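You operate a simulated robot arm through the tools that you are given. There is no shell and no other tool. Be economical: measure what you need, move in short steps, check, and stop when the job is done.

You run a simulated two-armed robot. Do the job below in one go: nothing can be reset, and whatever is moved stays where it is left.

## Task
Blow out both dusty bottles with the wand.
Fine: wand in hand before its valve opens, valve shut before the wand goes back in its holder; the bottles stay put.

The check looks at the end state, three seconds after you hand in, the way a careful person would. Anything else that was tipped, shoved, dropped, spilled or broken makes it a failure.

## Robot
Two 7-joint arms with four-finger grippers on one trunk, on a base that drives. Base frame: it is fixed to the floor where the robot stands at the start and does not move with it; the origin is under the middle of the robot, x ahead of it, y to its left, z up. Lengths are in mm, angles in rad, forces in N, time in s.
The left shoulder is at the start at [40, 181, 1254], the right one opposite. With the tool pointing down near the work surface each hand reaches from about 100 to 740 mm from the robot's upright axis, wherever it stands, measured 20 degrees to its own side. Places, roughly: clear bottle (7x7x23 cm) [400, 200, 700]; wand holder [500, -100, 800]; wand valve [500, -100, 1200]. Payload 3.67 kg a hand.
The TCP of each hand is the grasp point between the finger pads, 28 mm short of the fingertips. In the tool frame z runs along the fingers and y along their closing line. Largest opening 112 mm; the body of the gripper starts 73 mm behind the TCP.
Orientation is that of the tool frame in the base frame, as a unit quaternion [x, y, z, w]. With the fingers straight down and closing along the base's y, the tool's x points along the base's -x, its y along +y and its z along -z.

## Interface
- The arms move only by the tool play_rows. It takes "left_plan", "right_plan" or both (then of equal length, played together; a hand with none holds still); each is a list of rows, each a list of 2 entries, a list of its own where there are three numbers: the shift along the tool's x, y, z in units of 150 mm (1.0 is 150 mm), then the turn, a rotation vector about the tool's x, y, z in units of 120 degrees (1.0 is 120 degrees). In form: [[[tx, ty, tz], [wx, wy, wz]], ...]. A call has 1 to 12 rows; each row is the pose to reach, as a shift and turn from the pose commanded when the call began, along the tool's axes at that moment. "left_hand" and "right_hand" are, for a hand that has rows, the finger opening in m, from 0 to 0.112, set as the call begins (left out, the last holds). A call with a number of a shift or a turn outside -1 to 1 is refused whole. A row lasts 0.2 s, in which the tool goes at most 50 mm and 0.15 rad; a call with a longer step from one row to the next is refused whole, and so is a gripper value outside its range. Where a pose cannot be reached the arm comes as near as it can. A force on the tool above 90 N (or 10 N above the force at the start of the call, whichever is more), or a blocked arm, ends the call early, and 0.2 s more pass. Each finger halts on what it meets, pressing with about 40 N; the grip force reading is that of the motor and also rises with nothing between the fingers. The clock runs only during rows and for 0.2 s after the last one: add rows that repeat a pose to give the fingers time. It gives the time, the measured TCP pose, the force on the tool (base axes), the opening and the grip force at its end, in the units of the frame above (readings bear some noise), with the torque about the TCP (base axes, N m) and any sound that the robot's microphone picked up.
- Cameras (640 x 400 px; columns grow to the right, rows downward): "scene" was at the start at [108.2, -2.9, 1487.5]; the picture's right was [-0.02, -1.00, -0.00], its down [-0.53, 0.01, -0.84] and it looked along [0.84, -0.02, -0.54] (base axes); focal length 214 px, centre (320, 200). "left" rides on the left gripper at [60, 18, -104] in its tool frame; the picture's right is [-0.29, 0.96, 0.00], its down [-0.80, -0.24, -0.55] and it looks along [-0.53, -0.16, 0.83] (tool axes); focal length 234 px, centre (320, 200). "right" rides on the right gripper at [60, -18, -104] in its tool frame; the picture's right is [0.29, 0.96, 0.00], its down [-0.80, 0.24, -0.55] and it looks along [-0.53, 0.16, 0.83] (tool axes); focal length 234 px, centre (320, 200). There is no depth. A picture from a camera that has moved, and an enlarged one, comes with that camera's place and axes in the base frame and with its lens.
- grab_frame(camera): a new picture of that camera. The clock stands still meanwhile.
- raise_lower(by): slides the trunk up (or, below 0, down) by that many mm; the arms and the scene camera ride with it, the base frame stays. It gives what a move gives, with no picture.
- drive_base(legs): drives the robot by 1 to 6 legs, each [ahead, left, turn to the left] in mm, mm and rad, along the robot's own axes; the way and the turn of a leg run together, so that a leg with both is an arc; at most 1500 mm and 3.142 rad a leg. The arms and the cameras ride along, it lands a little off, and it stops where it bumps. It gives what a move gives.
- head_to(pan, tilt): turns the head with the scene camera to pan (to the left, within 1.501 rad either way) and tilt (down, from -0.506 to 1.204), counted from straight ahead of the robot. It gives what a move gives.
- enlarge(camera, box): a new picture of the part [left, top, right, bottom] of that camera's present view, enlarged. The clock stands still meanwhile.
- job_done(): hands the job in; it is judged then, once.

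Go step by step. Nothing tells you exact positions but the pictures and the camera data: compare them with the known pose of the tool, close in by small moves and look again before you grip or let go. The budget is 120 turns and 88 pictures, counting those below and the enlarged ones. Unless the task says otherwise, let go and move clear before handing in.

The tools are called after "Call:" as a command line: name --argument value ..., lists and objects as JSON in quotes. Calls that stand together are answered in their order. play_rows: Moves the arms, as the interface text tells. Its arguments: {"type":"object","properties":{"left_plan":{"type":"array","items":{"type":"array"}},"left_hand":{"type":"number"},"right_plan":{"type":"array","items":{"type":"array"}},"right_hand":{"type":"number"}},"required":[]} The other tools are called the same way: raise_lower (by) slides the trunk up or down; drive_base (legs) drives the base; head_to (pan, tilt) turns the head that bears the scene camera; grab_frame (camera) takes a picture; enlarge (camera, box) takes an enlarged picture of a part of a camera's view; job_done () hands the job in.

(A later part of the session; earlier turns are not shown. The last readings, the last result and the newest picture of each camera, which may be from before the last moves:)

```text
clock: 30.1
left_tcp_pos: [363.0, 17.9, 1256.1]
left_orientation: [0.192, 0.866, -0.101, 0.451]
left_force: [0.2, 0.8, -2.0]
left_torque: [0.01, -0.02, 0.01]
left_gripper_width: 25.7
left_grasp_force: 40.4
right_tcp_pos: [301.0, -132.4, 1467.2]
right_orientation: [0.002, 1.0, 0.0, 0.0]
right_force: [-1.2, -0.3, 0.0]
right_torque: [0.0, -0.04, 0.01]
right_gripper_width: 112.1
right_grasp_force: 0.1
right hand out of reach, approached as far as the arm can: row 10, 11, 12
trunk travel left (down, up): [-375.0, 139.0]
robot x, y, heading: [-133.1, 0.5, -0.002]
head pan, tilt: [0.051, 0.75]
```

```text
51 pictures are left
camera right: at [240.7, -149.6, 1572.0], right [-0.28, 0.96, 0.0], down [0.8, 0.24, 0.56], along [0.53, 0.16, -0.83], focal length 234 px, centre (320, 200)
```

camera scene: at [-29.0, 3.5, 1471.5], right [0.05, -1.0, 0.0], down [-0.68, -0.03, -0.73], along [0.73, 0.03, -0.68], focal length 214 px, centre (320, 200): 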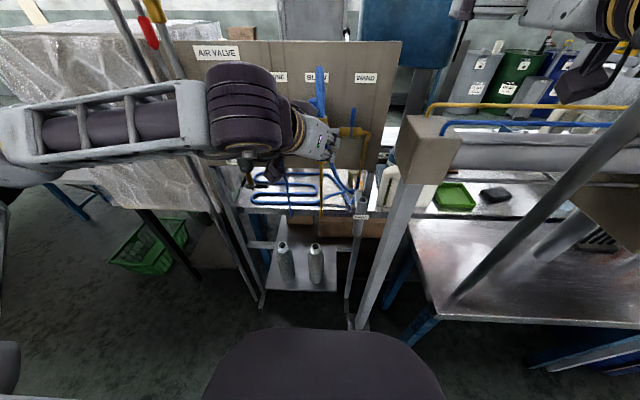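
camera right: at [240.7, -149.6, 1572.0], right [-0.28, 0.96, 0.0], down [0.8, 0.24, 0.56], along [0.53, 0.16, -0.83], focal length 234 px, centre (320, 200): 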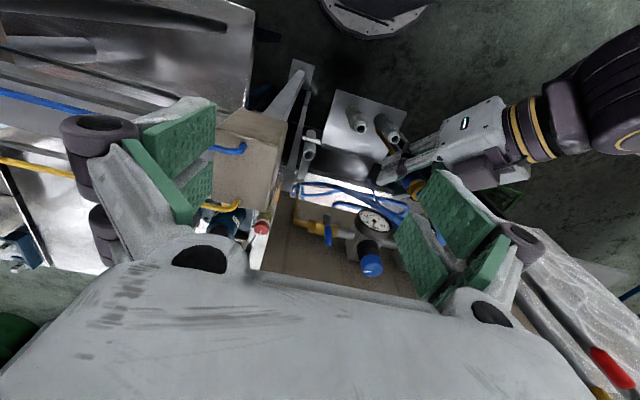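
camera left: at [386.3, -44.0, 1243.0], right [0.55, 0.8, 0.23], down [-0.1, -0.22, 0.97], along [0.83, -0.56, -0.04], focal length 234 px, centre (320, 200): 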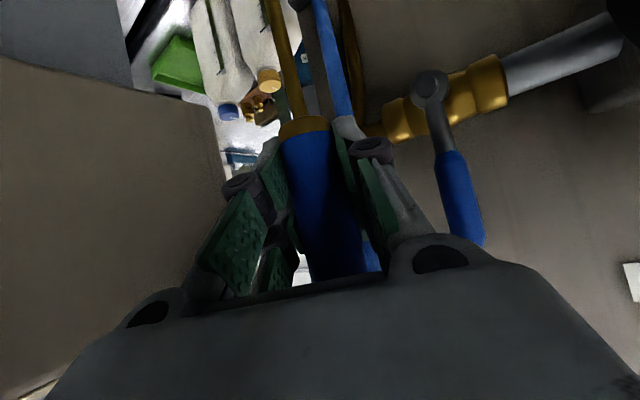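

Both bottle mouths show in the right camera; I enlarge it for precise rays.

Call:
enlarge --camera "right" --box '[290, 80, 430, 170]'

```text
4.44 times, centred on (360, 125) of right
camera zoom: at [240.7, -149.6, 1572.0], right [-0.28, 0.96, 0.0], down [0.8, 0.24, 0.56], along [0.53, 0.16, -0.83], focal length 1041 px, centre (142, 533)
```

zoom: 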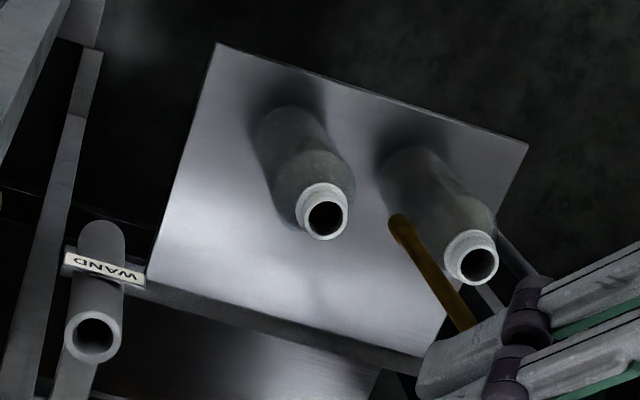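

Mouths come out at about A [417,161,828] and B [419,41,826]; the wand tip is about [-8,+2,-210] from the TCP. I bring the tip to just above bottle A.

Call:
play_rows --left_plan '[[[0.132, 0.137, 0.093], [0, 0, 0]], [[0.264, 0.274, 0.187], [0, 0, 0]], [[0.395, 0.411, 0.28], [0, 0, 0]], [[0.527, 0.549, 0.373], [0, 0, 0]], [[0.659, 0.686, 0.466], [0, 0, 0]], [[0.79, 0.823, 0.56], [0, 0, 0]], [[0.922, 0.96, 0.653], [0, 0, 0]], [[0.922, 0.96, 0.653], [0, 0, 0]]]'

Call:
enlarge --camera "scene" --box '[250, 190, 350, 290]'

Call:
enlarge --camera "right" --box '[310, 60, 450, 170]'

```text
clock: 31.9
left_tcp_pos: [427.9, 148.2, 1084.3]
left_orientation: [0.192, 0.866, -0.1, 0.451]
left_force: [-0.4, -0.4, -0.8]
left_torque: [0.01, 0.01, 0.01]
left_gripper_width: 25.3
left_grasp_force: 39.7
right_tcp_pos: [303.1, -133.1, 1467.8]
right_orientation: [0.002, 1.0, 0.001, -0.001]
right_force: [0.0, -0.3, -0.3]
right_torque: [0.0, 0.0, 0.0]
right_gripper_width: 112.0
right_grasp_force: 0.0
trunk travel left (down, up): [-375.0, 139.0]
robot x, y, heading: [-129.3, 1.4, 0.001]
head pan, tilt: [0.051, 0.75]
```

```text
4.00 times, centred on (300, 240) of scene
camera zoom: at [-29.1, 3.0, 1471.5], right [0.05, -1.0, 0.0], down [-0.68, -0.03, -0.73], along [0.73, 0.04, -0.68], focal length 858 px, centre (400, 40)
```

zoom: 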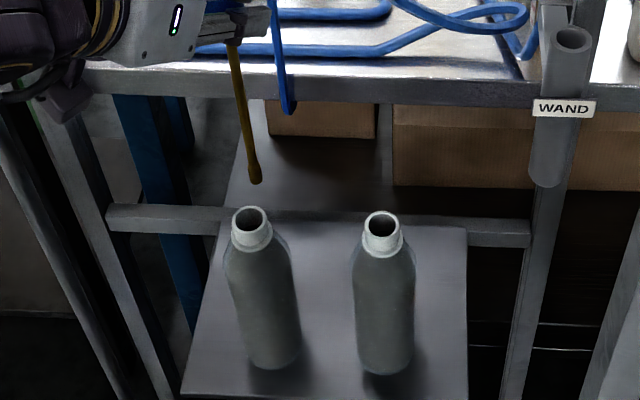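

```text
3.64 times, centred on (380, 115) of right
camera zoom: at [242.8, -150.4, 1571.1], right [-0.28, 0.96, 0.0], down [0.8, 0.24, 0.55], along [0.53, 0.16, -0.83], focal length 852 px, centre (102, 509)
```

zoom: 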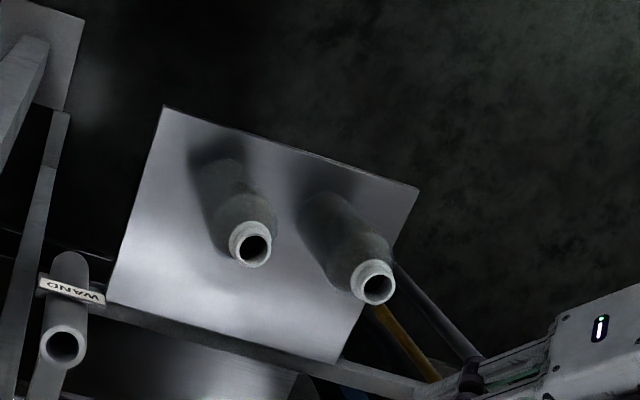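

The tip is ~40 mm above and ~11 mm to the right of mouth A. I correct sideways and come down 25 mm, then check.

Call:
play_rows --left_plan '[[[-0.013, 0.061, -0.047], [0, 0, 0]], [[0.169, 0.051, 0.049], [0, 0, 0]], [[0.169, 0.051, 0.049], [0, 0, 0]]]'

Call:
enlarge --camera "scene" --box '[275, 215, 325, 265]'

Call:
enlarge --camera "right" --box '[370, 110, 430, 160]'

```text
clock: 32.7
left_tcp_pos: [426.0, 158.7, 1059.0]
left_orientation: [0.192, 0.866, -0.101, 0.451]
left_force: [-1.0, -1.2, -2.0]
left_torque: [-0.04, 0.03, 0.0]
left_gripper_width: 26.2
left_grasp_force: 39.7
right_tcp_pos: [302.9, -132.7, 1466.3]
right_orientation: [0.002, 1.0, 0.001, 0.001]
right_force: [-0.1, -1.2, -0.9]
right_torque: [-0.01, 0.0, 0.04]
right_gripper_width: 111.9
right_grasp_force: 0.0
trunk travel left (down, up): [-375.0, 139.0]
robot x, y, heading: [-130.7, 3.3, -0.002]
head pan, tilt: [0.051, 0.75]
```

```text
8.00 times, centred on (300, 240) of scene
camera zoom: at [-28.8, 3.3, 1471.4], right [0.05, -1.0, 0.0], down [-0.68, -0.03, -0.73], along [0.73, 0.04, -0.68], focal length 1716 px, centre (480, -120)
```

zoom: 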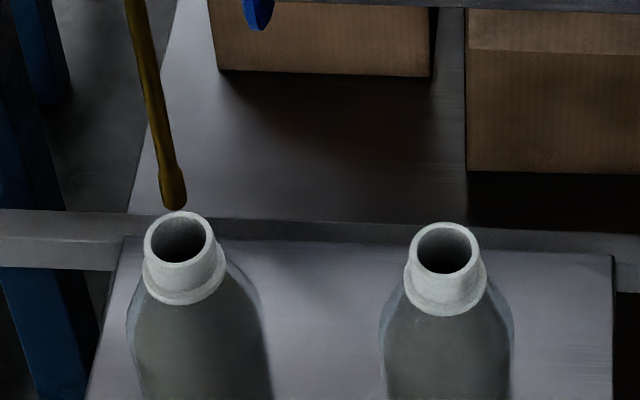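

```text
8.00 times, centred on (400, 135) of right
camera zoom: at [243.2, -150.1, 1571.0], right [-0.28, 0.96, 0.0], down [0.8, 0.24, 0.55], along [0.53, 0.16, -0.83], focal length 1873 px, centre (-320, 720)
```

zoom: 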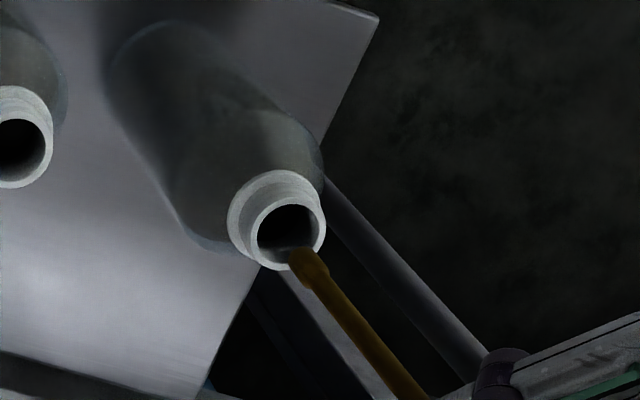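

Now the tip is 22 mm above mouth A, off by only 2 mm. I lower it 67 mm so it goes about 45 mm into the neck.

Call:
play_rows --left_plan '[[[0.074, -0.006, 0.04], [0, 0, 0]], [[0.148, -0.006, 0.09], [0, 0, 0]], [[0.222, -0.006, 0.14], [0, 0, 0]], [[0.297, -0.006, 0.195], [0, 0, 0]], [[0.372, -0.006, 0.246], [0, 0, 0]], [[0.372, -0.006, 0.246], [0, 0, 0]]]'

Call:
enlarge --camera "scene" --box '[265, 205, 335, 275]'

Call:
enlarge --camera "right" --box '[200, 130, 480, 310]'

```text
clock: 34.1
left_tcp_pos: [422.4, 158.6, 1002.7]
left_orientation: [0.191, 0.86, -0.098, 0.462]
left_force: [2.9, -0.9, 55.4]
left_torque: [0.05, -0.27, 0.02]
left_gripper_width: 25.1
left_grasp_force: 40.0
right_tcp_pos: [298.4, -134.0, 1468.0]
right_orientation: [0.002, 1.0, 0.002, 0.003]
right_force: [-0.5, 0.6, 1.0]
right_torque: [0.01, -0.02, 0.0]
right_gripper_width: 112.3
right_grasp_force: 0.1
trunk travel left (down, up): [-375.0, 139.0]
robot x, y, heading: [-130.4, -0.4, -0.003]
head pan, tilt: [0.051, 0.75]
```

```text
5.71 times, centred on (300, 240) of scene
camera zoom: at [-34.7, 1.5, 1472.0], right [0.05, -1.0, 0.0], down [-0.68, -0.03, -0.73], along [0.73, 0.04, -0.68], focal length 1226 px, centre (434, -29)
```

zoom: 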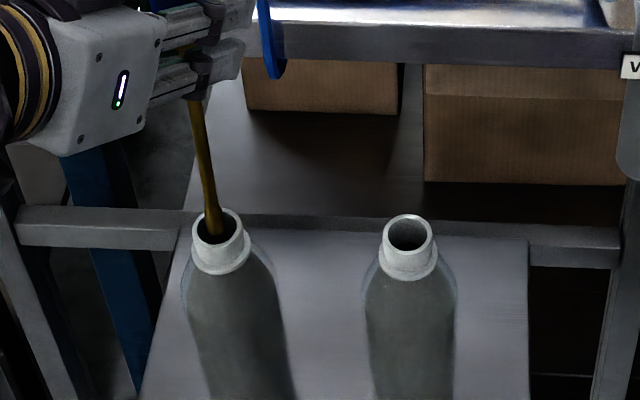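

```text
2.22 times, centred on (340, 220) of right
camera zoom: at [236.7, -152.0, 1572.6], right [-0.28, 0.96, 0.0], down [0.8, 0.24, 0.56], along [0.53, 0.16, -0.83], focal length 520 px, centre (276, 156)
```

zoom: 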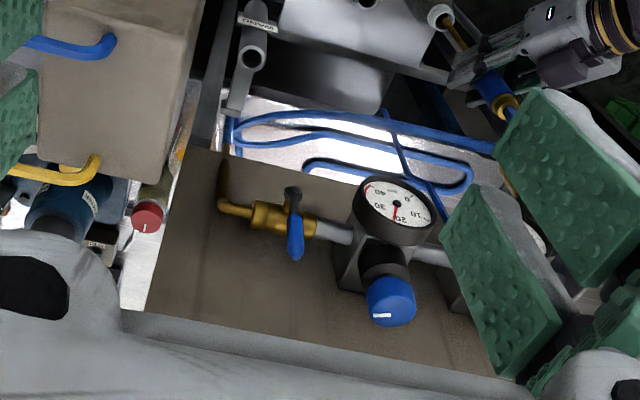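

The tool pushes 55 N upward: the nozzle met something inside the neck. I raise it 25 mm at once.

Call:
play_rows --left_plan '[[[-0.068, 0, -0.048], [0, 0, 0]], [[-0.136, 0, -0.095], [0, 0, 0]], [[-0.136, 0, -0.095], [0, 0, 0]]]'

Call:
enlarge --camera "scene" --box '[265, 205, 335, 275]'

Call:
enlarge --camera "right" --box '[340, 80, 430, 160]'

```text
clock: 34.9
left_tcp_pos: [421.5, 161.0, 1016.3]
left_orientation: [0.19, 0.867, -0.1, 0.449]
left_force: [0.0, 0.4, -1.0]
left_torque: [0.01, -0.01, 0.03]
left_gripper_width: 24.9
left_grasp_force: 40.4
right_tcp_pos: [302.2, -132.9, 1465.9]
right_orientation: [0.001, 1.0, 0.001, 0.001]
right_force: [-0.3, -0.3, 0.1]
right_torque: [0.06, -0.05, 0.03]
right_gripper_width: 111.9
right_grasp_force: 0.0
trunk travel left (down, up): [-375.0, 139.0]
robot x, y, heading: [-132.8, -2.4, 0.001]
head pan, tilt: [0.051, 0.75]
```

```text
5.71 times, centred on (300, 240) of scene
camera zoom: at [-29.4, 3.2, 1471.3], right [0.05, -1.0, 0.0], down [-0.68, -0.03, -0.73], along [0.73, 0.04, -0.68], focal length 1226 px, centre (434, -29)
```

zoom: 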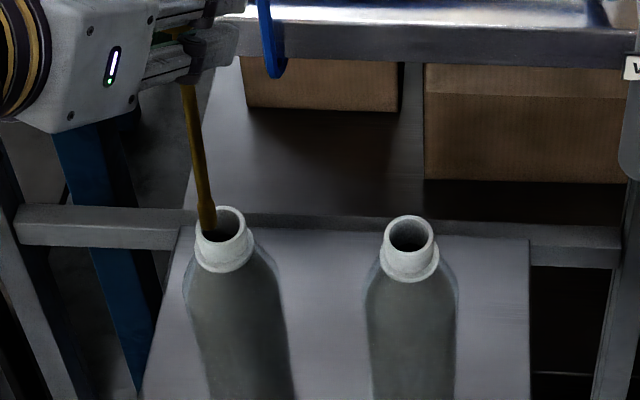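

```text
5.00 times, centred on (385, 120) of right
camera zoom: at [242.4, -150.2, 1571.1], right [-0.28, 0.96, 0.0], down [0.8, 0.24, 0.55], along [0.53, 0.16, -0.83], focal length 1171 px, centre (-5, 600)
```

zoom: 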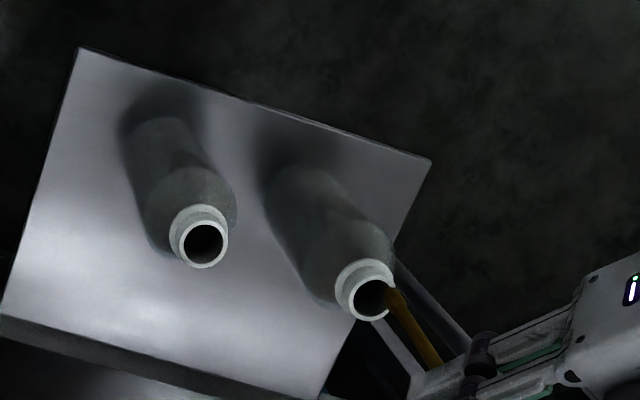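

Force is gone and the bottle hasn't moved, but the wand may have shifted in the grip. I raise the tip clear of the rim and measure again.

Call:
play_rows --left_plan '[[[-0.1, 0, -0.07], [0, 0, 0]], [[-0.205, 0, -0.143], [0, 0, 0]], [[-0.205, 0, -0.143], [0, 0, 0]]]'

Call:
enlarge --camera "scene" --box '[275, 200, 325, 250]'

Call:
enlarge --camera "right" --box '[370, 110, 430, 160]'

```text
clock: 35.7
left_tcp_pos: [423.2, 159.2, 1056.2]
left_orientation: [0.192, 0.867, -0.1, 0.45]
left_force: [0.0, 0.5, -3.1]
left_torque: [0.02, 0.02, -0.03]
left_gripper_width: 25.0
left_grasp_force: 39.9
right_tcp_pos: [303.5, -132.2, 1466.4]
right_orientation: [0.002, 1.0, 0.001, 0.0]
right_force: [0.2, 0.5, 0.1]
right_torque: [-0.02, -0.01, 0.0]
right_gripper_width: 112.2
right_grasp_force: 0.1
trunk travel left (down, up): [-375.0, 139.0]
robot x, y, heading: [-130.2, -2.8, 0.0]
head pan, tilt: [0.051, 0.75]
```

```text
8.00 times, centred on (300, 225) of scene
camera zoom: at [-28.5, 3.8, 1471.4], right [0.05, -1.0, 0.0], down [-0.68, -0.03, -0.73], along [0.73, 0.04, -0.68], focal length 1716 px, centre (480, 0)
```

zoom: 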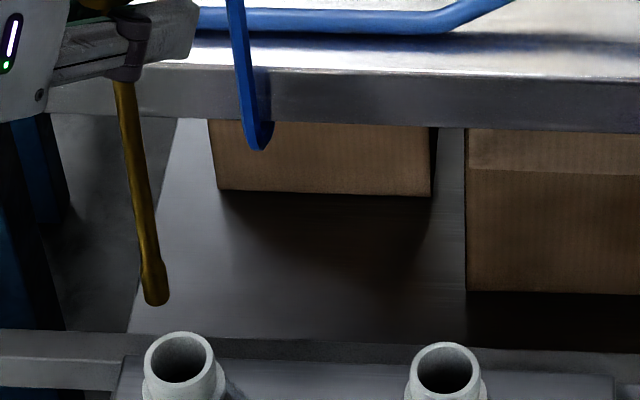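

```text
8.00 times, centred on (400, 135) of right
camera zoom: at [243.4, -149.6, 1571.0], right [-0.28, 0.96, 0.0], down [0.8, 0.24, 0.55], along [0.53, 0.16, -0.83], focal length 1873 px, centre (-320, 720)
```

zoom: 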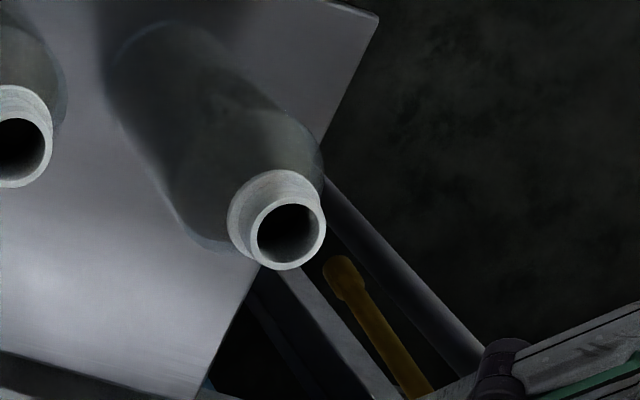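

The wand slid ~28 mm up in the grip: the neck blocked the nozzle about at rim level, so I'll blow from just above the mouth. I centre the tip again, ~4 mm above the rim.

Call:
play_rows --left_plan '[[[0.09, -0.013, 0.1], [0, 0, 0]], [[0.215, -0.013, 0.192], [0, 0, 0]], [[0.215, -0.013, 0.192], [0, 0, 0]]]'

Call:
enlarge --camera "scene" --box '[275, 215, 325, 265]'

Call:
enlarge --camera "right" --box '[370, 110, 430, 160]'

```text
clock: 36.5
left_tcp_pos: [427.7, 155.7, 1010.2]
left_orientation: [0.191, 0.866, -0.1, 0.451]
left_force: [-0.3, -1.0, -0.8]
left_torque: [-0.02, -0.02, 0.0]
left_gripper_width: 25.1
left_grasp_force: 39.9
right_tcp_pos: [302.3, -132.1, 1466.9]
right_orientation: [0.002, 1.0, 0.001, 0.0]
right_force: [-0.4, 0.7, -0.1]
right_torque: [0.01, 0.01, 0.01]
right_gripper_width: 112.0
right_grasp_force: 0.0
trunk travel left (down, up): [-375.0, 139.0]
robot x, y, heading: [-130.5, 0.7, -0.008]
head pan, tilt: [0.051, 0.75]
```

```text
8.00 times, centred on (300, 240) of scene
camera zoom: at [-29.2, 3.3, 1471.5], right [0.05, -1.0, 0.0], down [-0.68, -0.03, -0.73], along [0.73, 0.04, -0.68], focal length 1716 px, centre (480, -120)
```

zoom: 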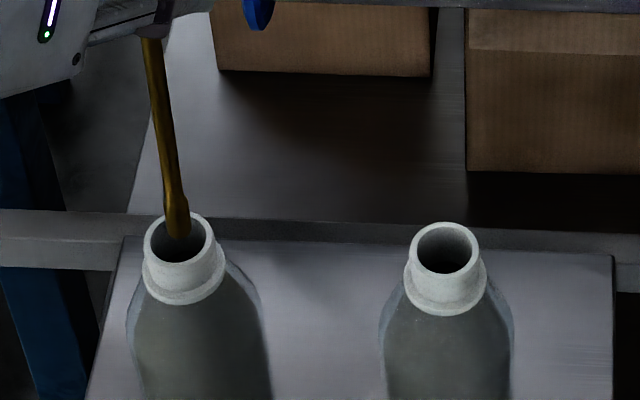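

```text
8.00 times, centred on (400, 135) of right
camera zoom: at [242.7, -150.1, 1571.2], right [-0.28, 0.96, 0.0], down [0.8, 0.24, 0.55], along [0.53, 0.16, -0.83], focal length 1873 px, centre (-320, 720)
```

zoom: 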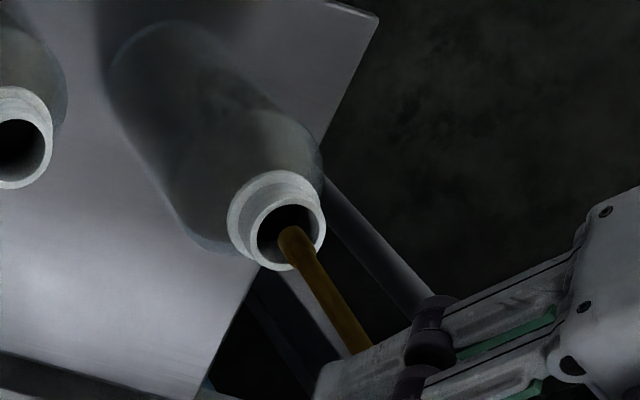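

The tip sits centred in the mouth of bottle A at rim level with no contact force. Now the right hand turns forward, fingers closing, and moves in front of the valve area to work the lever (pivot ≈[492,-51,1208], tip ≈z 1277).

Call:
play_rows --right_plan '[[[-0.07, 0.03, 0.015], [0, -0.068, 0]], [[-0.14, 0.06, 0.03], [0, -0.136, 0]], [[-0.21, 0.09, 0.045], [0, -0.204, 0]], [[-0.28, 0.12, 0.06], [0, -0.272, 0]], [[-0.35, 0.15, 0.075], [0, -0.34, 0]], [[-0.42, 0.19, 0.09], [0, -0.408, 0]], [[-0.49, 0.22, 0.11], [0, -0.476, 0]], [[-0.56, 0.25, 0.13], [0, -0.544, 0]], [[-0.63, 0.28, 0.15], [0, -0.612, 0]], [[-0.7, 0.31, 0.17], [0, -0.68, 0]], [[-0.787, 0.347, 0.18], [0, -0.75, 0]], [[-0.787, 0.347, 0.18], [0, -0.75, 0]]]' --right_hand 0.0

Call:
grab_frame --camera "scene"

```text
clock: 39.1
left_tcp_pos: [427.2, 155.0, 1010.9]
left_orientation: [0.192, 0.866, -0.1, 0.45]
left_force: [-0.1, 0.5, -1.3]
left_torque: [-0.05, 0.0, -0.01]
left_gripper_width: 25.1
left_grasp_force: 40.1
right_tcp_pos: [421.7, -82.2, 1438.6]
right_orientation: [0.001, 0.706, 0.001, 0.708]
right_force: [0.1, -0.6, -0.8]
right_torque: [0.04, 0.03, 0.01]
right_gripper_width: 0.2
right_grasp_force: 35.8
trunk travel left (down, up): [-375.0, 139.0]
robot x, y, heading: [-127.9, -0.3, -0.0]
head pan, tilt: [0.051, 0.75]
```

```text
37 pictures are left
camera scene: at [-29.8, 3.5, 1471.5], right [0.05, -1.0, 0.0], down [-0.68, -0.03, -0.73], along [0.73, 0.04, -0.68], focal length 214 px, centre (320, 200)
```

scene: 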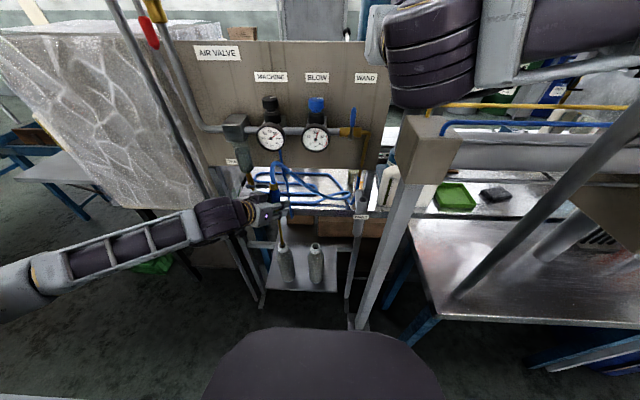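

The right hand is ready, fingers closed as a peg. I lower it in front of the panel to the left of the lever, then look.

Call:
play_rows --right_plan '[[[0.15, 0.2, 0], [0, 0, 0]], [[0.4, 0.387, 0], [0, 0, 0]], [[0.65, 0.387, 0], [0, 0, 0]], [[0.9, 0.387, 0], [0, 0, 0]], [[0.99, 0.387, 0], [0, 0, 0]]]'

Call:
play_rows --right_plan '[[[0.12, 0, 0], [0, 0, 0]], [[0.227, 0, 0.1], [0, 0, 0]], [[0.227, 0, 0.1], [0, 0, 0]]]'

Call:
grab_frame --camera "right"

Call:
enlarge --camera "scene" --box '[280, 60, 420, 170]'

```text
clock: 40.3
left_tcp_pos: [425.7, 156.1, 1012.8]
left_orientation: [0.191, 0.866, -0.1, 0.452]
left_force: [-0.5, 0.6, -1.3]
left_torque: [0.0, 0.0, -0.01]
left_gripper_width: 25.0
left_grasp_force: 39.8
right_tcp_pos: [418.2, -29.9, 1296.1]
right_orientation: [0.001, 0.707, -0.001, 0.708]
right_force: [-0.9, 0.2, 0.8]
right_torque: [0.02, 0.03, -0.01]
right_gripper_width: 0.0
right_grasp_force: 35.4
right hand out of reach, approached as far as the arm can: row 4, 5
trunk travel left (down, up): [-375.0, 139.0]
robot x, y, heading: [-129.8, -1.7, 0.0]
head pan, tilt: [0.051, 0.75]
```

```text
clock: 41.1
left_tcp_pos: [427.3, 154.8, 1010.8]
left_orientation: [0.191, 0.866, -0.1, 0.451]
left_force: [0.1, 0.0, -1.4]
left_torque: [-0.02, 0.01, -0.01]
left_gripper_width: 25.3
left_grasp_force: 40.3
right_tcp_pos: [433.8, -44.3, 1270.5]
right_orientation: [0.001, 0.71, -0.001, 0.704]
right_force: [-0.3, 0.3, -0.6]
right_torque: [-0.03, -0.04, 0.02]
right_gripper_width: 0.1
right_grasp_force: 35.3
right hand out of reach, approached as far as the arm can: row 1, 2, 3
trunk travel left (down, up): [-375.0, 139.0]
robot x, y, heading: [-131.0, 1.8, -0.005]
head pan, tilt: [0.051, 0.75]
```

```text
36 pictures are left
camera right: at [329.5, -61.5, 1211.9], right [0.0, 0.96, -0.29], down [-0.55, 0.24, 0.8], along [0.84, 0.16, 0.53], focal length 234 px, centre (320, 200)
```

right: 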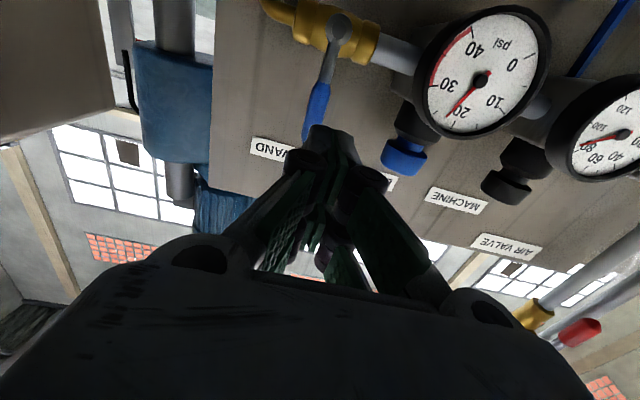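

```text
3.64 times, centred on (350, 115) of scene
camera zoom: at [-29.0, 3.4, 1471.4], right [0.05, -1.0, 0.0], down [-0.68, -0.03, -0.73], along [0.73, 0.04, -0.68], focal length 780 px, centre (211, 509)
```

zoom: 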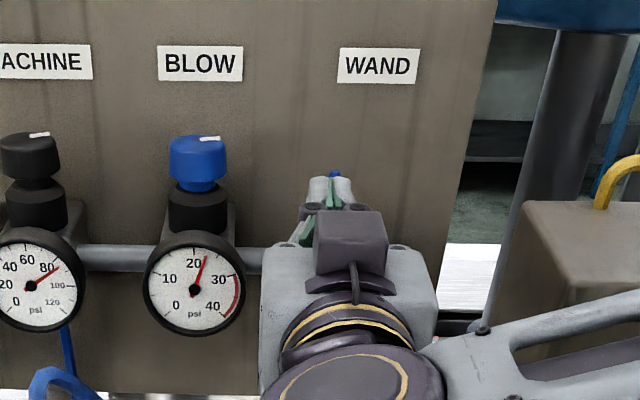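

The lever is dead ahead; near the body the arm is too folded, but further out it should reach. I go up and left, forward to x≈490, then down beside the lever.

Call:
play_rows --right_plan '[[[-0.1, 0.07, 0], [0, 0, 0]], [[-0.2, 0.14, 0.03], [0, 0, 0]], [[-0.2, 0.14, 0.2], [0, 0, 0]], [[-0.2, 0.14, 0.375], [0, 0, 0]], [[-0.05, 0.14, 0.375], [0, 0, 0]], [[0.097, 0.14, 0.375], [0, 0, 0]], [[0.097, 0.14, 0.375], [0, 0, 0]]]'

Call:
grab_frame --camera "right"

```text
clock: 42.7
left_tcp_pos: [427.9, 155.0, 1012.0]
left_orientation: [0.192, 0.866, -0.101, 0.451]
left_force: [0.0, -0.5, -0.5]
left_torque: [0.02, 0.01, 0.01]
left_gripper_width: 25.2
left_grasp_force: 40.2
right_tcp_pos: [483.9, -49.0, 1281.3]
right_orientation: [0.001, 0.71, -0.001, 0.704]
right_force: [-1.7, 0.7, 1.4]
right_torque: [0.0, 0.02, 0.01]
right_gripper_width: 0.4
right_grasp_force: 36.2
right hand out of reach, approached as far as the arm can: row 2, 3, 4, 5, 6, 7
trunk travel left (down, up): [-375.0, 139.0]
robot x, y, heading: [-129.7, 0.5, -0.003]
head pan, tilt: [0.051, 0.75]
```

```text
34 pictures are left
camera right: at [379.2, -66.8, 1222.4], right [0.0, 0.96, -0.29], down [-0.55, 0.24, 0.8], along [0.84, 0.16, 0.52], focal length 234 px, centre (320, 200)
```

right: 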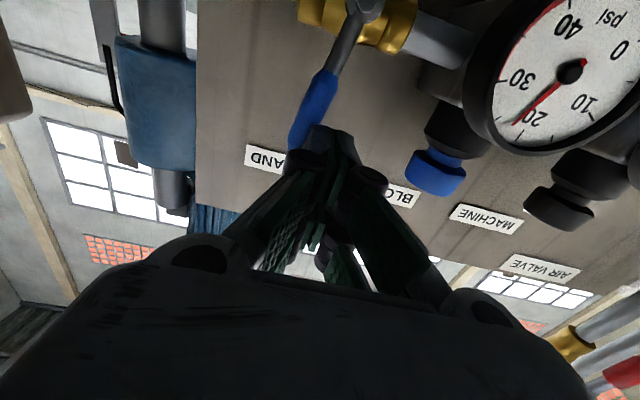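

The arm can't keep pointing straight ahead that far left, so I'll yaw the hand 20° to the left; first lifting clear of the lever.

Call:
play_rows --right_plan '[[[-0.2, 0, -0.1], [-0.042, 0, 0]], [[-0.25, 0.05, -0.1], [-0.084, 0, 0]], [[-0.25, 0.1, -0.05], [-0.126, 0, 0]], [[-0.25, 0.12, 0.03], [-0.167, 0, 0]], [[-0.25, 0.12, 0.03], [-0.167, 0, 0]]]'

Call:
grab_frame --camera "right"

```text
clock: 43.9
left_tcp_pos: [427.8, 157.1, 1009.5]
left_orientation: [0.191, 0.867, -0.1, 0.449]
left_force: [-0.6, 0.2, -1.9]
left_torque: [-0.06, -0.01, 0.0]
left_gripper_width: 25.0
left_grasp_force: 40.2
right_tcp_pos: [484.7, -34.5, 1335.8]
right_orientation: [-0.123, 0.702, 0.12, 0.692]
right_force: [0.6, -0.2, 1.8]
right_torque: [-0.02, 0.09, -0.03]
right_gripper_width: 0.0
right_grasp_force: 35.8
right hand out of reach, approached as far as the arm can: row 4, 5
trunk travel left (down, up): [-375.0, 139.0]
robot x, y, heading: [-133.1, -0.7, -0.003]
head pan, tilt: [0.051, 0.75]
```

```text
33 pictures are left
camera right: at [392.3, -86.1, 1279.1], right [-0.33, 0.9, -0.29], down [-0.59, 0.04, 0.81], along [0.74, 0.44, 0.52], focal length 234 px, centre (320, 200)
```

right: 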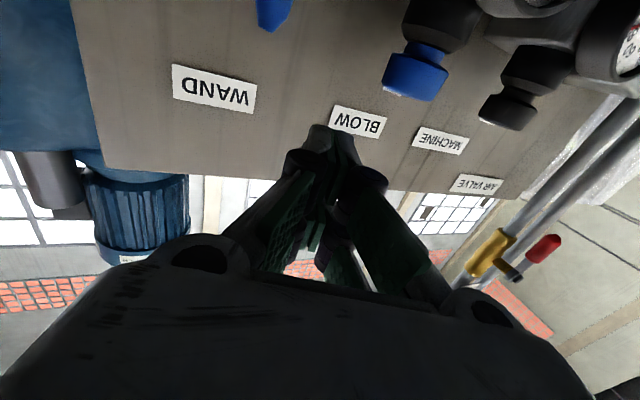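

Still at the joint limit, so I mirror the left hand's working posture: pitch down 35° as well.

Call:
play_rows --right_plan '[[[0, 0, 0], [0, 0.06, 0]], [[0, 0, 0], [0, 0.12, 0]], [[0, 0, 0], [0, 0.18, 0]], [[0, 0, 0], [0, 0.24, 0]], [[0, 0, 0], [0, 0.29, 0]], [[0, 0, 0], [0, 0.29, 0]]]'

```text
clock: 45.3
left_tcp_pos: [427.9, 156.1, 1011.9]
left_orientation: [0.192, 0.867, -0.1, 0.449]
left_force: [-0.6, 0.0, -1.7]
left_torque: [-0.01, 0.02, 0.0]
left_gripper_width: 25.0
left_grasp_force: 40.5
right_tcp_pos: [482.4, -32.6, 1337.2]
right_orientation: [-0.153, 0.873, 0.08, 0.456]
right_force: [-1.1, 0.2, 0.1]
right_torque: [0.03, 0.01, 0.0]
right_gripper_width: 0.0
right_grasp_force: 36.3
trunk travel left (down, up): [-375.0, 139.0]
robot x, y, heading: [-129.2, 0.1, -0.008]
head pan, tilt: [0.051, 0.75]
```

Fully reachable now. I lower the peg to the left side of the lever and look.

Call:
play_rows --right_plan '[[[0.11, 0.002, 0.12], [0, 0, 0]], [[0.22, 0.004, 0.24], [0, 0, 0]], [[0.33, 0.006, 0.367], [0, 0, 0]], [[0.33, 0.006, 0.367], [0, 0, 0]]]'

Call:
grab_frame --camera "right"

Call:
enlarge --camera "scene" --box '[280, 60, 420, 170]'

```text
clock: 46.3
left_tcp_pos: [426.8, 155.5, 1011.0]
left_orientation: [0.191, 0.866, -0.1, 0.451]
left_force: [-0.1, 0.1, -1.6]
left_torque: [0.01, 0.0, -0.01]
left_gripper_width: 25.0
left_grasp_force: 40.3
right_tcp_pos: [498.4, -24.5, 1263.4]
right_orientation: [-0.152, 0.873, 0.08, 0.457]
right_force: [-0.1, 0.2, 1.3]
right_torque: [-0.01, 0.03, -0.02]
right_gripper_width: 0.1
right_grasp_force: 36.1
trunk travel left (down, up): [-375.0, 139.0]
robot x, y, heading: [-128.0, 2.5, -0.006]
head pan, tilt: [0.051, 0.75]
```

```text
32 pictures are left
camera right: at [392.6, -80.8, 1274.3], right [-0.48, 0.84, -0.24], down [-0.08, 0.23, 0.97], along [0.87, 0.48, -0.04], focal length 234 px, centre (320, 200)
```

right: 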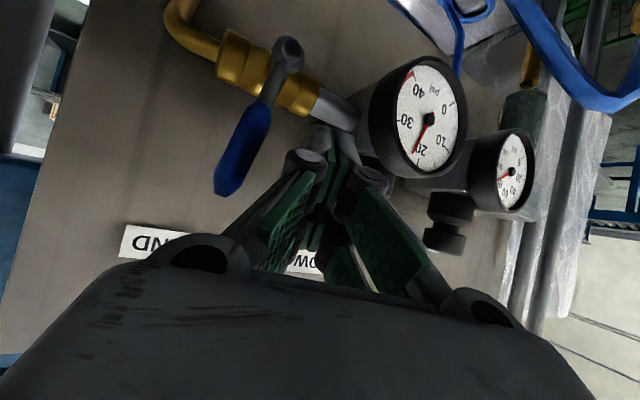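

```text
3.64 times, centred on (350, 115) of scene
camera zoom: at [-29.1, 3.4, 1471.5], right [0.05, -1.0, 0.0], down [-0.68, -0.03, -0.73], along [0.73, 0.04, -0.68], focal length 780 px, centre (211, 509)
```

zoom: 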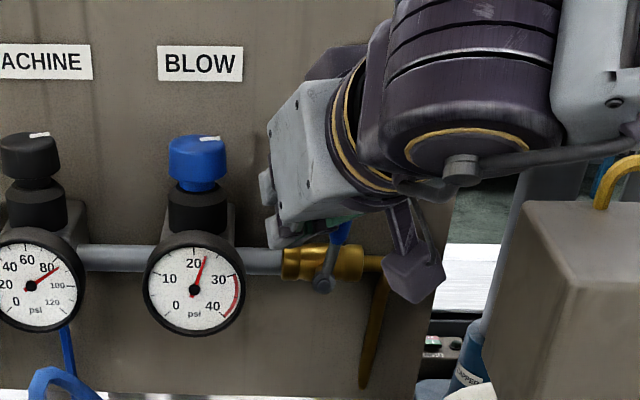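

The peg is on the left side of the lever (lever at y≈-57). I test which way it opens with a gentle push of about 20° to the right, watching the force.

Call:
play_rows --right_plan '[[[0.066, -0.031, 0.032], [0, 0, 0]], [[0.081, -0.105, 0.01], [0, 0, 0]], [[0.077, -0.147, -0.01], [0, 0, 0]], [[0.072, -0.189, -0.033], [0, 0, 0]], [[0.072, -0.189, -0.033], [0, 0, 0]]]'

Call:
grab_frame --camera "right"

```text
clock: 47.5
left_tcp_pos: [429.3, 155.3, 1010.5]
left_orientation: [0.191, 0.866, -0.1, 0.45]
left_force: [0.5, 0.0, -0.8]
left_torque: [0.01, -0.01, 0.0]
left_gripper_width: 24.9
left_grasp_force: 40.0
right_tcp_pos: [499.3, -56.8, 1259.0]
right_orientation: [-0.152, 0.873, 0.079, 0.456]
right_force: [-2.2, 1.8, -1.4]
right_torque: [0.06, 0.05, 0.01]
right_gripper_width: 0.0
right_grasp_force: 35.5
trunk travel left (down, up): [-375.0, 139.0]
robot x, y, heading: [-131.9, 1.7, -0.003]
head pan, tilt: [0.051, 0.75]
```

```text
30 pictures are left
camera right: at [393.3, -112.2, 1269.4], right [-0.48, 0.84, -0.24], down [-0.08, 0.23, 0.97], along [0.87, 0.48, -0.04], focal length 234 px, centre (320, 200)
```

right: 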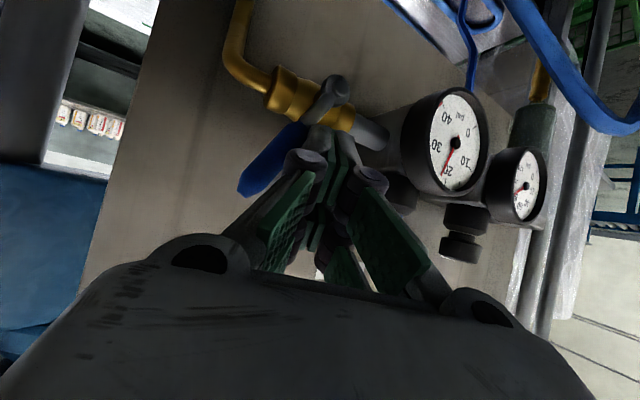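

The lever turns to the right easily. I follow its arc to about 70° and check.

Call:
play_rows --right_plan '[[[0.007, -0.045, -0.015], [0, 0, 0]], [[0.02, -0.09, -0.025], [0, 0, 0]], [[0.039, -0.133, -0.031], [0, 0, 0]], [[0.065, -0.174, -0.031], [0, 0, 0]], [[0.096, -0.21, -0.026], [0, 0, 0]], [[0.096, -0.21, -0.026], [0, 0, 0]]]'

Call:
grab_frame --camera "right"

Call:
enlarge --camera "scene" --box '[300, 60, 460, 180]'

```text
clock: 48.9
left_tcp_pos: [427.2, 159.5, 1011.7]
left_orientation: [0.191, 0.866, -0.101, 0.45]
left_force: [0.9, -0.2, -0.9]
left_torque: [-0.01, 0.02, 0.03]
left_gripper_width: 25.2
left_grasp_force: 40.1
right_tcp_pos: [499.8, -84.2, 1250.5]
right_orientation: [-0.154, 0.872, 0.08, 0.457]
right_force: [1.0, 17.8, 11.7]
right_torque: [-0.93, 1.21, -1.83]
right_gripper_width: 0.0
right_grasp_force: 35.3
trunk travel left (down, up): [-375.0, 139.0]
robot x, y, heading: [-134.3, 5.3, 0.0]
head pan, tilt: [0.051, 0.75]
```

```text
29 pictures are left
camera right: at [393.1, -141.1, 1261.2], right [-0.48, 0.84, -0.24], down [-0.08, 0.23, 0.97], along [0.87, 0.49, -0.04], focal length 234 px, centre (320, 200)
```

right: 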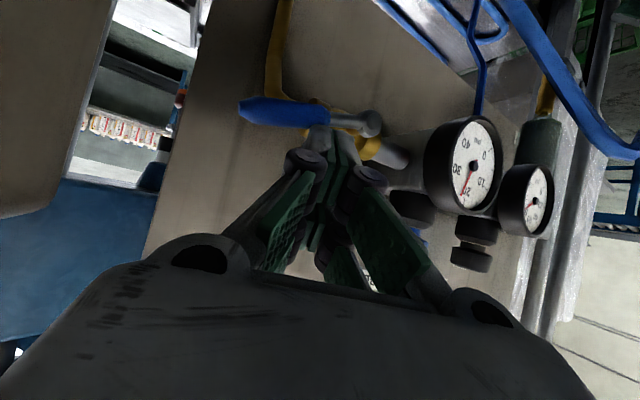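

```text
3.33 times, centred on (380, 120) of scene
camera zoom: at [-29.5, 7.8, 1471.5], right [0.05, -1.0, 0.0], down [-0.68, -0.04, -0.73], along [0.73, 0.03, -0.68], focal length 715 px, centre (120, 467)
```

zoom: 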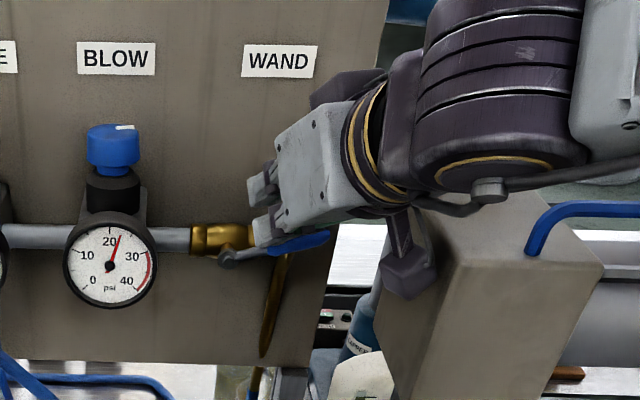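

The camera box under the right hand touched the block (18 N), and the lever is about 78° round. I back off, pitch the hand to 60° so the box clears the block top, and come above the lever.

Call:
play_rows --right_plan '[[[-0.09, 0.075, -0.046], [0, 0, 0]], [[-0.18, 0.075, -0.092], [0, 0, 0]], [[-0.18, 0.075, -0.092], [0, 0.07, 0]], [[-0.18, 0.075, -0.092], [0, 0.14, 0]], [[-0.18, 0.075, -0.092], [0, 0.208, 0]], [[-0.16, 0.0, -0.132], [0, 0.208, 0]], [[-0.12, -0.064, -0.155], [0, 0.208, 0]], [[-0.12, -0.064, -0.155], [0, 0.208, 0]]]'

Call:
enlarge --camera "scene" --box '[300, 60, 460, 180]'

Call:
grab_frame --camera "right"

```text
clock: 50.7
left_tcp_pos: [429.5, 154.9, 1010.1]
left_orientation: [0.191, 0.867, -0.1, 0.449]
left_force: [0.3, 0.1, -0.8]
left_torque: [0.0, 0.01, -0.02]
left_gripper_width: 24.8
left_grasp_force: 39.8
right_tcp_pos: [497.4, -101.2, 1275.1]
right_orientation: [-0.166, 0.952, 0.044, 0.255]
right_force: [-0.3, 0.8, 0.1]
right_torque: [-0.01, 0.03, 0.04]
right_gripper_width: 0.0
right_grasp_force: 35.9
trunk travel left (down, up): [-375.0, 139.0]
robot x, y, heading: [-129.1, -0.3, -0.001]
head pan, tilt: [0.051, 0.75]
```

```text
3.33 times, centred on (380, 120) of scene
camera zoom: at [-28.0, 4.0, 1471.3], right [0.05, -1.0, 0.0], down [-0.68, -0.03, -0.73], along [0.73, 0.03, -0.68], focal length 715 px, centre (120, 467)
```

zoom: 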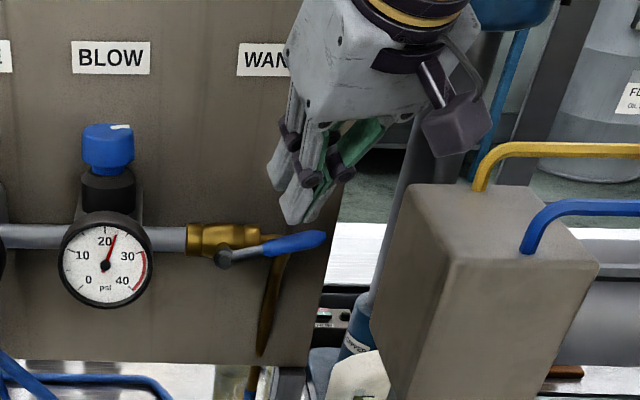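

```text
26 pictures are left
camera right: at [404.8, -152.2, 1335.6], right [-0.56, 0.82, -0.14], down [0.31, 0.36, 0.88], along [0.77, 0.45, -0.45], focal length 234 px, centre (320, 200)
```

right: 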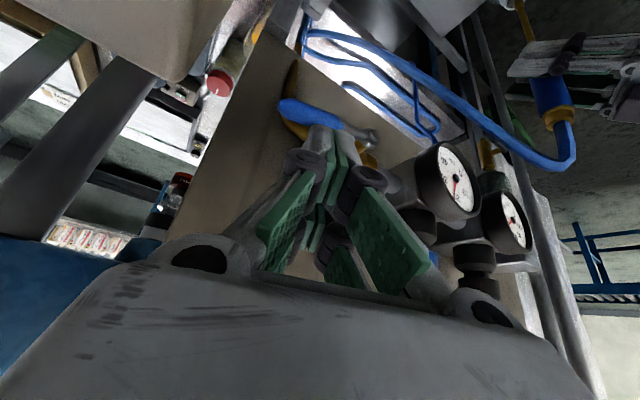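

Both hands are relieved and the base is back in place. I press down from above on the lever, in small steps.

Call:
play_rows --right_plan '[[[0.033, 0, 0.058], [0, 0, 0]], [[0.067, 0, 0.116], [0, 0, 0]], [[0.087, 0, 0.151], [0, 0, 0]], [[0.087, 0, 0.151], [0, 0, 0]]]'

Call:
enlarge --camera "scene" --box '[320, 90, 400, 150]'

```text
clock: 51.7
left_tcp_pos: [429.6, 156.0, 1010.1]
left_orientation: [0.192, 0.866, -0.1, 0.45]
left_force: [-0.2, 0.0, -1.8]
left_torque: [-0.01, 0.01, 0.02]
left_gripper_width: 24.9
left_grasp_force: 39.9
right_tcp_pos: [495.6, -100.9, 1250.9]
right_orientation: [-0.166, 0.951, 0.044, 0.257]
right_force: [0.6, -1.0, -0.1]
right_torque: [0.0, -0.01, 0.01]
right_gripper_width: 0.1
right_grasp_force: 35.6
trunk travel left (down, up): [-375.0, 139.0]
robot x, y, heading: [-134.8, -0.1, 0.003]
head pan, tilt: [0.051, 0.75]
```

```text
6.67 times, centred on (360, 120) of scene
camera zoom: at [-28.6, 3.5, 1471.4], right [0.05, -1.0, 0.0], down [-0.68, -0.03, -0.73], along [0.73, 0.04, -0.68], focal length 1430 px, centre (53, 733)
```

zoom: 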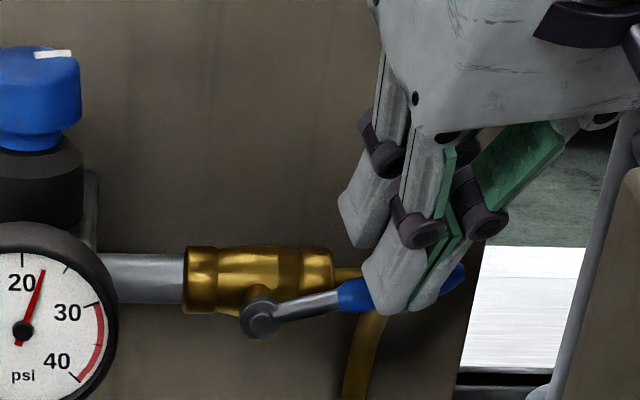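

The fingertips came down in front of the lever. I lift, move 15 mm further forward and press down again.

Call:
play_rows --right_plan '[[[-0.042, 0, -0.072], [0, 0, 0]], [[-0.083, 0, -0.145], [0, 0, 0]], [[-0.165, -0.034, -0.098], [0, 0, 0]], [[-0.109, -0.034, 0.001], [0, 0, 0]], [[-0.082, -0.034, 0.047], [0, 0, 0]], [[-0.062, -0.034, 0.082], [0, 0, 0]], [[-0.062, -0.034, 0.082], [0, 0, 0]]]'

Call:
enlarge --camera "scene" --box '[320, 90, 400, 150]'

```text
clock: 53.3
left_tcp_pos: [427.6, 154.7, 1011.3]
left_orientation: [0.191, 0.866, -0.1, 0.451]
left_force: [0.7, -0.5, -1.2]
left_torque: [-0.01, -0.03, 0.04]
left_gripper_width: 25.0
left_grasp_force: 39.7
right_tcp_pos: [508.4, -99.6, 1243.3]
right_orientation: [-0.166, 0.951, 0.044, 0.257]
right_force: [-0.5, -0.5, 0.7]
right_torque: [-0.05, 0.02, 0.02]
right_gripper_width: 0.0
right_grasp_force: 35.9
trunk travel left (down, up): [-375.0, 139.0]
robot x, y, heading: [-130.4, -1.3, -0.0]
head pan, tilt: [0.051, 0.75]
```

```text
6.67 times, centred on (360, 120) of scene
camera zoom: at [-29.2, 3.5, 1471.4], right [0.05, -1.0, 0.0], down [-0.68, -0.03, -0.73], along [0.73, 0.04, -0.68], focal length 1430 px, centre (53, 733)
```

zoom: 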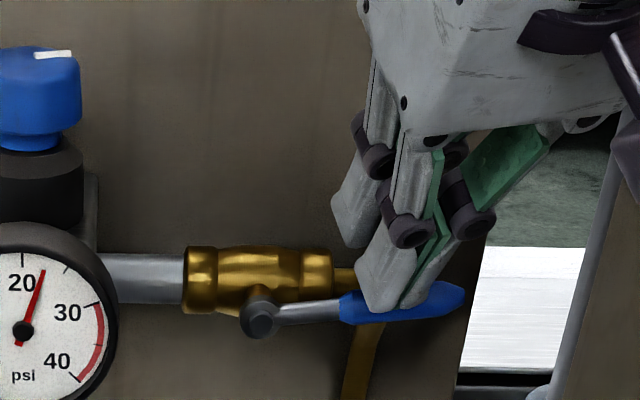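

The lever now looks nearly parallel to the pipe. I press a few mm more to feel for the stop.

Call:
play_rows --right_plan '[[[0.01, 0, 0.0174], [0, 0, 0]], [[0.02, 0, 0.035], [0, 0, 0]], [[0.02, 0, 0.035], [0, 0, 0]]]'

Call:
enlarge --camera "scene" --box '[270, 90, 410, 250]'

```text
clock: 54.1
left_tcp_pos: [427.9, 154.2, 1010.6]
left_orientation: [0.191, 0.866, -0.1, 0.451]
left_force: [-0.2, -0.6, -1.1]
left_torque: [0.03, -0.02, -0.01]
left_gripper_width: 25.3
left_grasp_force: 39.4
right_tcp_pos: [508.9, -101.1, 1237.6]
right_orientation: [-0.167, 0.951, 0.046, 0.256]
right_force: [-2.2, -0.4, 1.7]
right_torque: [-0.01, 0.07, -0.03]
right_gripper_width: 0.0
right_grasp_force: 35.4
trunk travel left (down, up): [-375.0, 139.0]
robot x, y, heading: [-129.5, 5.6, -0.003]
head pan, tilt: [0.051, 0.75]
```

```text
2.50 times, centred on (340, 170) of scene
camera zoom: at [-29.3, 3.4, 1471.5], right [0.05, -1.0, 0.0], down [-0.68, -0.03, -0.73], along [0.73, 0.04, -0.68], focal length 536 px, centre (270, 275)
```

zoom: 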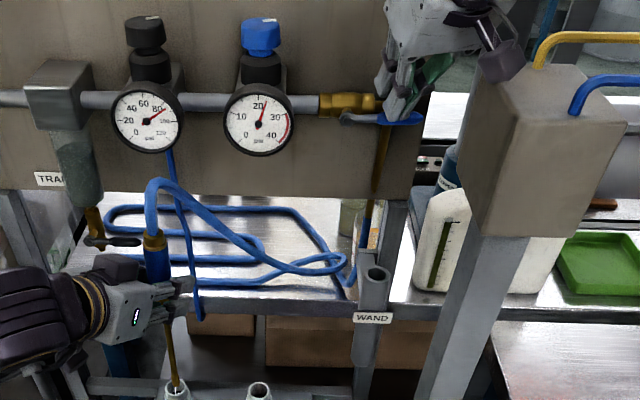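

The lever now lies along the pipe (open). I check bottle A for the effect.

Call:
play_rows --right_plan '[[[0, 0, 0], [0, 0, 0]], [[0, 0, 0], [0, 0, 0]], [[0, 0, 0], [0, 0, 0]], [[0, 0, 0], [0, 0, 0]], [[0, 0, 0], [0, 0, 0]]]'

Call:
enlarge --camera "scene" --box '[265, 210, 345, 290]'

```text
clock: 55.3
left_tcp_pos: [428.2, 155.0, 1010.9]
left_orientation: [0.191, 0.866, -0.1, 0.451]
left_force: [0.3, -0.4, -1.4]
left_torque: [0.01, -0.01, 0.03]
left_gripper_width: 25.3
left_grasp_force: 40.0
right_tcp_pos: [509.2, -101.7, 1238.2]
right_orientation: [-0.165, 0.951, 0.044, 0.257]
right_force: [-0.7, -1.0, 1.1]
right_torque: [0.0, 0.01, -0.03]
right_gripper_width: 0.1
right_grasp_force: 36.1
trunk travel left (down, up): [-375.0, 139.0]
robot x, y, heading: [-129.3, 3.8, -0.004]
head pan, tilt: [0.051, 0.75]
```

```text
5.00 times, centred on (305, 250) of scene
camera zoom: at [-29.0, 3.5, 1471.4], right [0.05, -1.0, 0.0], down [-0.68, -0.03, -0.73], along [0.73, 0.04, -0.68], focal length 1072 px, centre (395, -50)
```

zoom: 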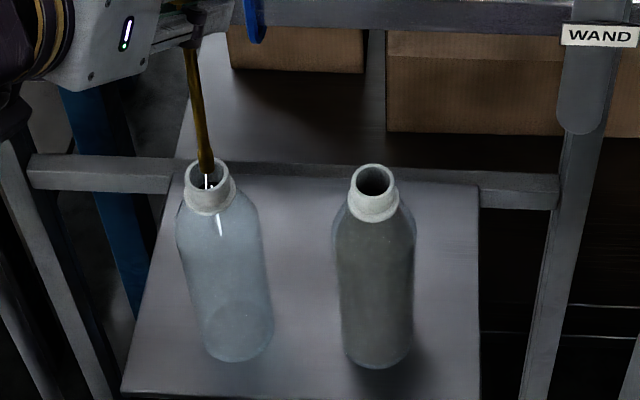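

It works: a jet is visible and bottle A is clear now. I hold a second longer, then lift 35 mm and move over bottle B with the tip staying above the rims.

Call:
play_rows --left_plan '[[[0, 0, 0], [0, 0, 0]], [[0, 0, 0], [0, 0, 0]], [[0, 0, 0], [0, 0, 0]], [[-0.096, 0, -0.067], [0, 0, 0]], [[-0.191, 0, -0.134], [0, 0, 0]], [[-0.239, -0.181, -0.065], [0, 0, 0]], [[-0.287, -0.363, 0.005], [0, 0, 0]], [[-0.335, -0.544, 0.074], [0, 0, 0]], [[-0.383, -0.726, 0.144], [0, 0, 0]], [[-0.32, -0.726, 0.19], [0, 0, 0]], [[-0.257, -0.726, 0.232], [0, 0, 0]], [[-0.257, -0.726, 0.232], [0, 0, 0]]]'

Call:
enlarge --camera "scene" --box '[285, 215, 335, 265]'

```text
clock: 57.9
left_tcp_pos: [425.8, 32.3, 1021.6]
left_orientation: [0.192, 0.866, -0.101, 0.45]
left_force: [-0.1, 0.9, -2.0]
left_torque: [-0.01, 0.01, 0.02]
left_gripper_width: 25.3
left_grasp_force: 39.7
right_tcp_pos: [511.3, -101.7, 1238.8]
right_orientation: [-0.166, 0.951, 0.045, 0.256]
right_force: [-0.3, -0.6, 0.2]
right_torque: [0.03, 0.06, 0.01]
right_gripper_width: 0.0
right_grasp_force: 35.1
trunk travel left (down, up): [-375.0, 139.0]
robot x, y, heading: [-128.6, -0.5, -0.006]
head pan, tilt: [0.051, 0.75]
```

```text
8.00 times, centred on (310, 240) of scene
camera zoom: at [-28.8, 3.1, 1471.4], right [0.05, -1.0, 0.0], down [-0.68, -0.03, -0.73], along [0.73, 0.04, -0.68], focal length 1716 px, centre (400, -120)
```

zoom: 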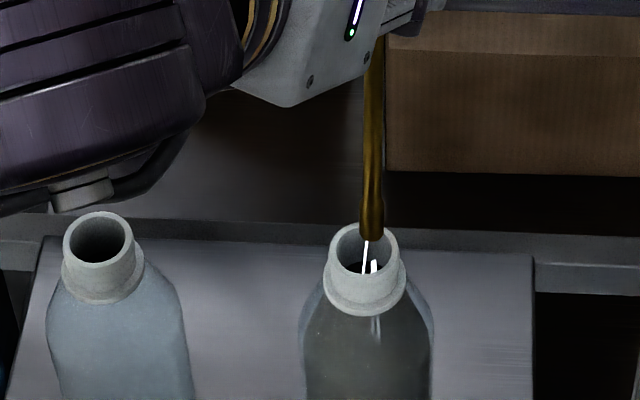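

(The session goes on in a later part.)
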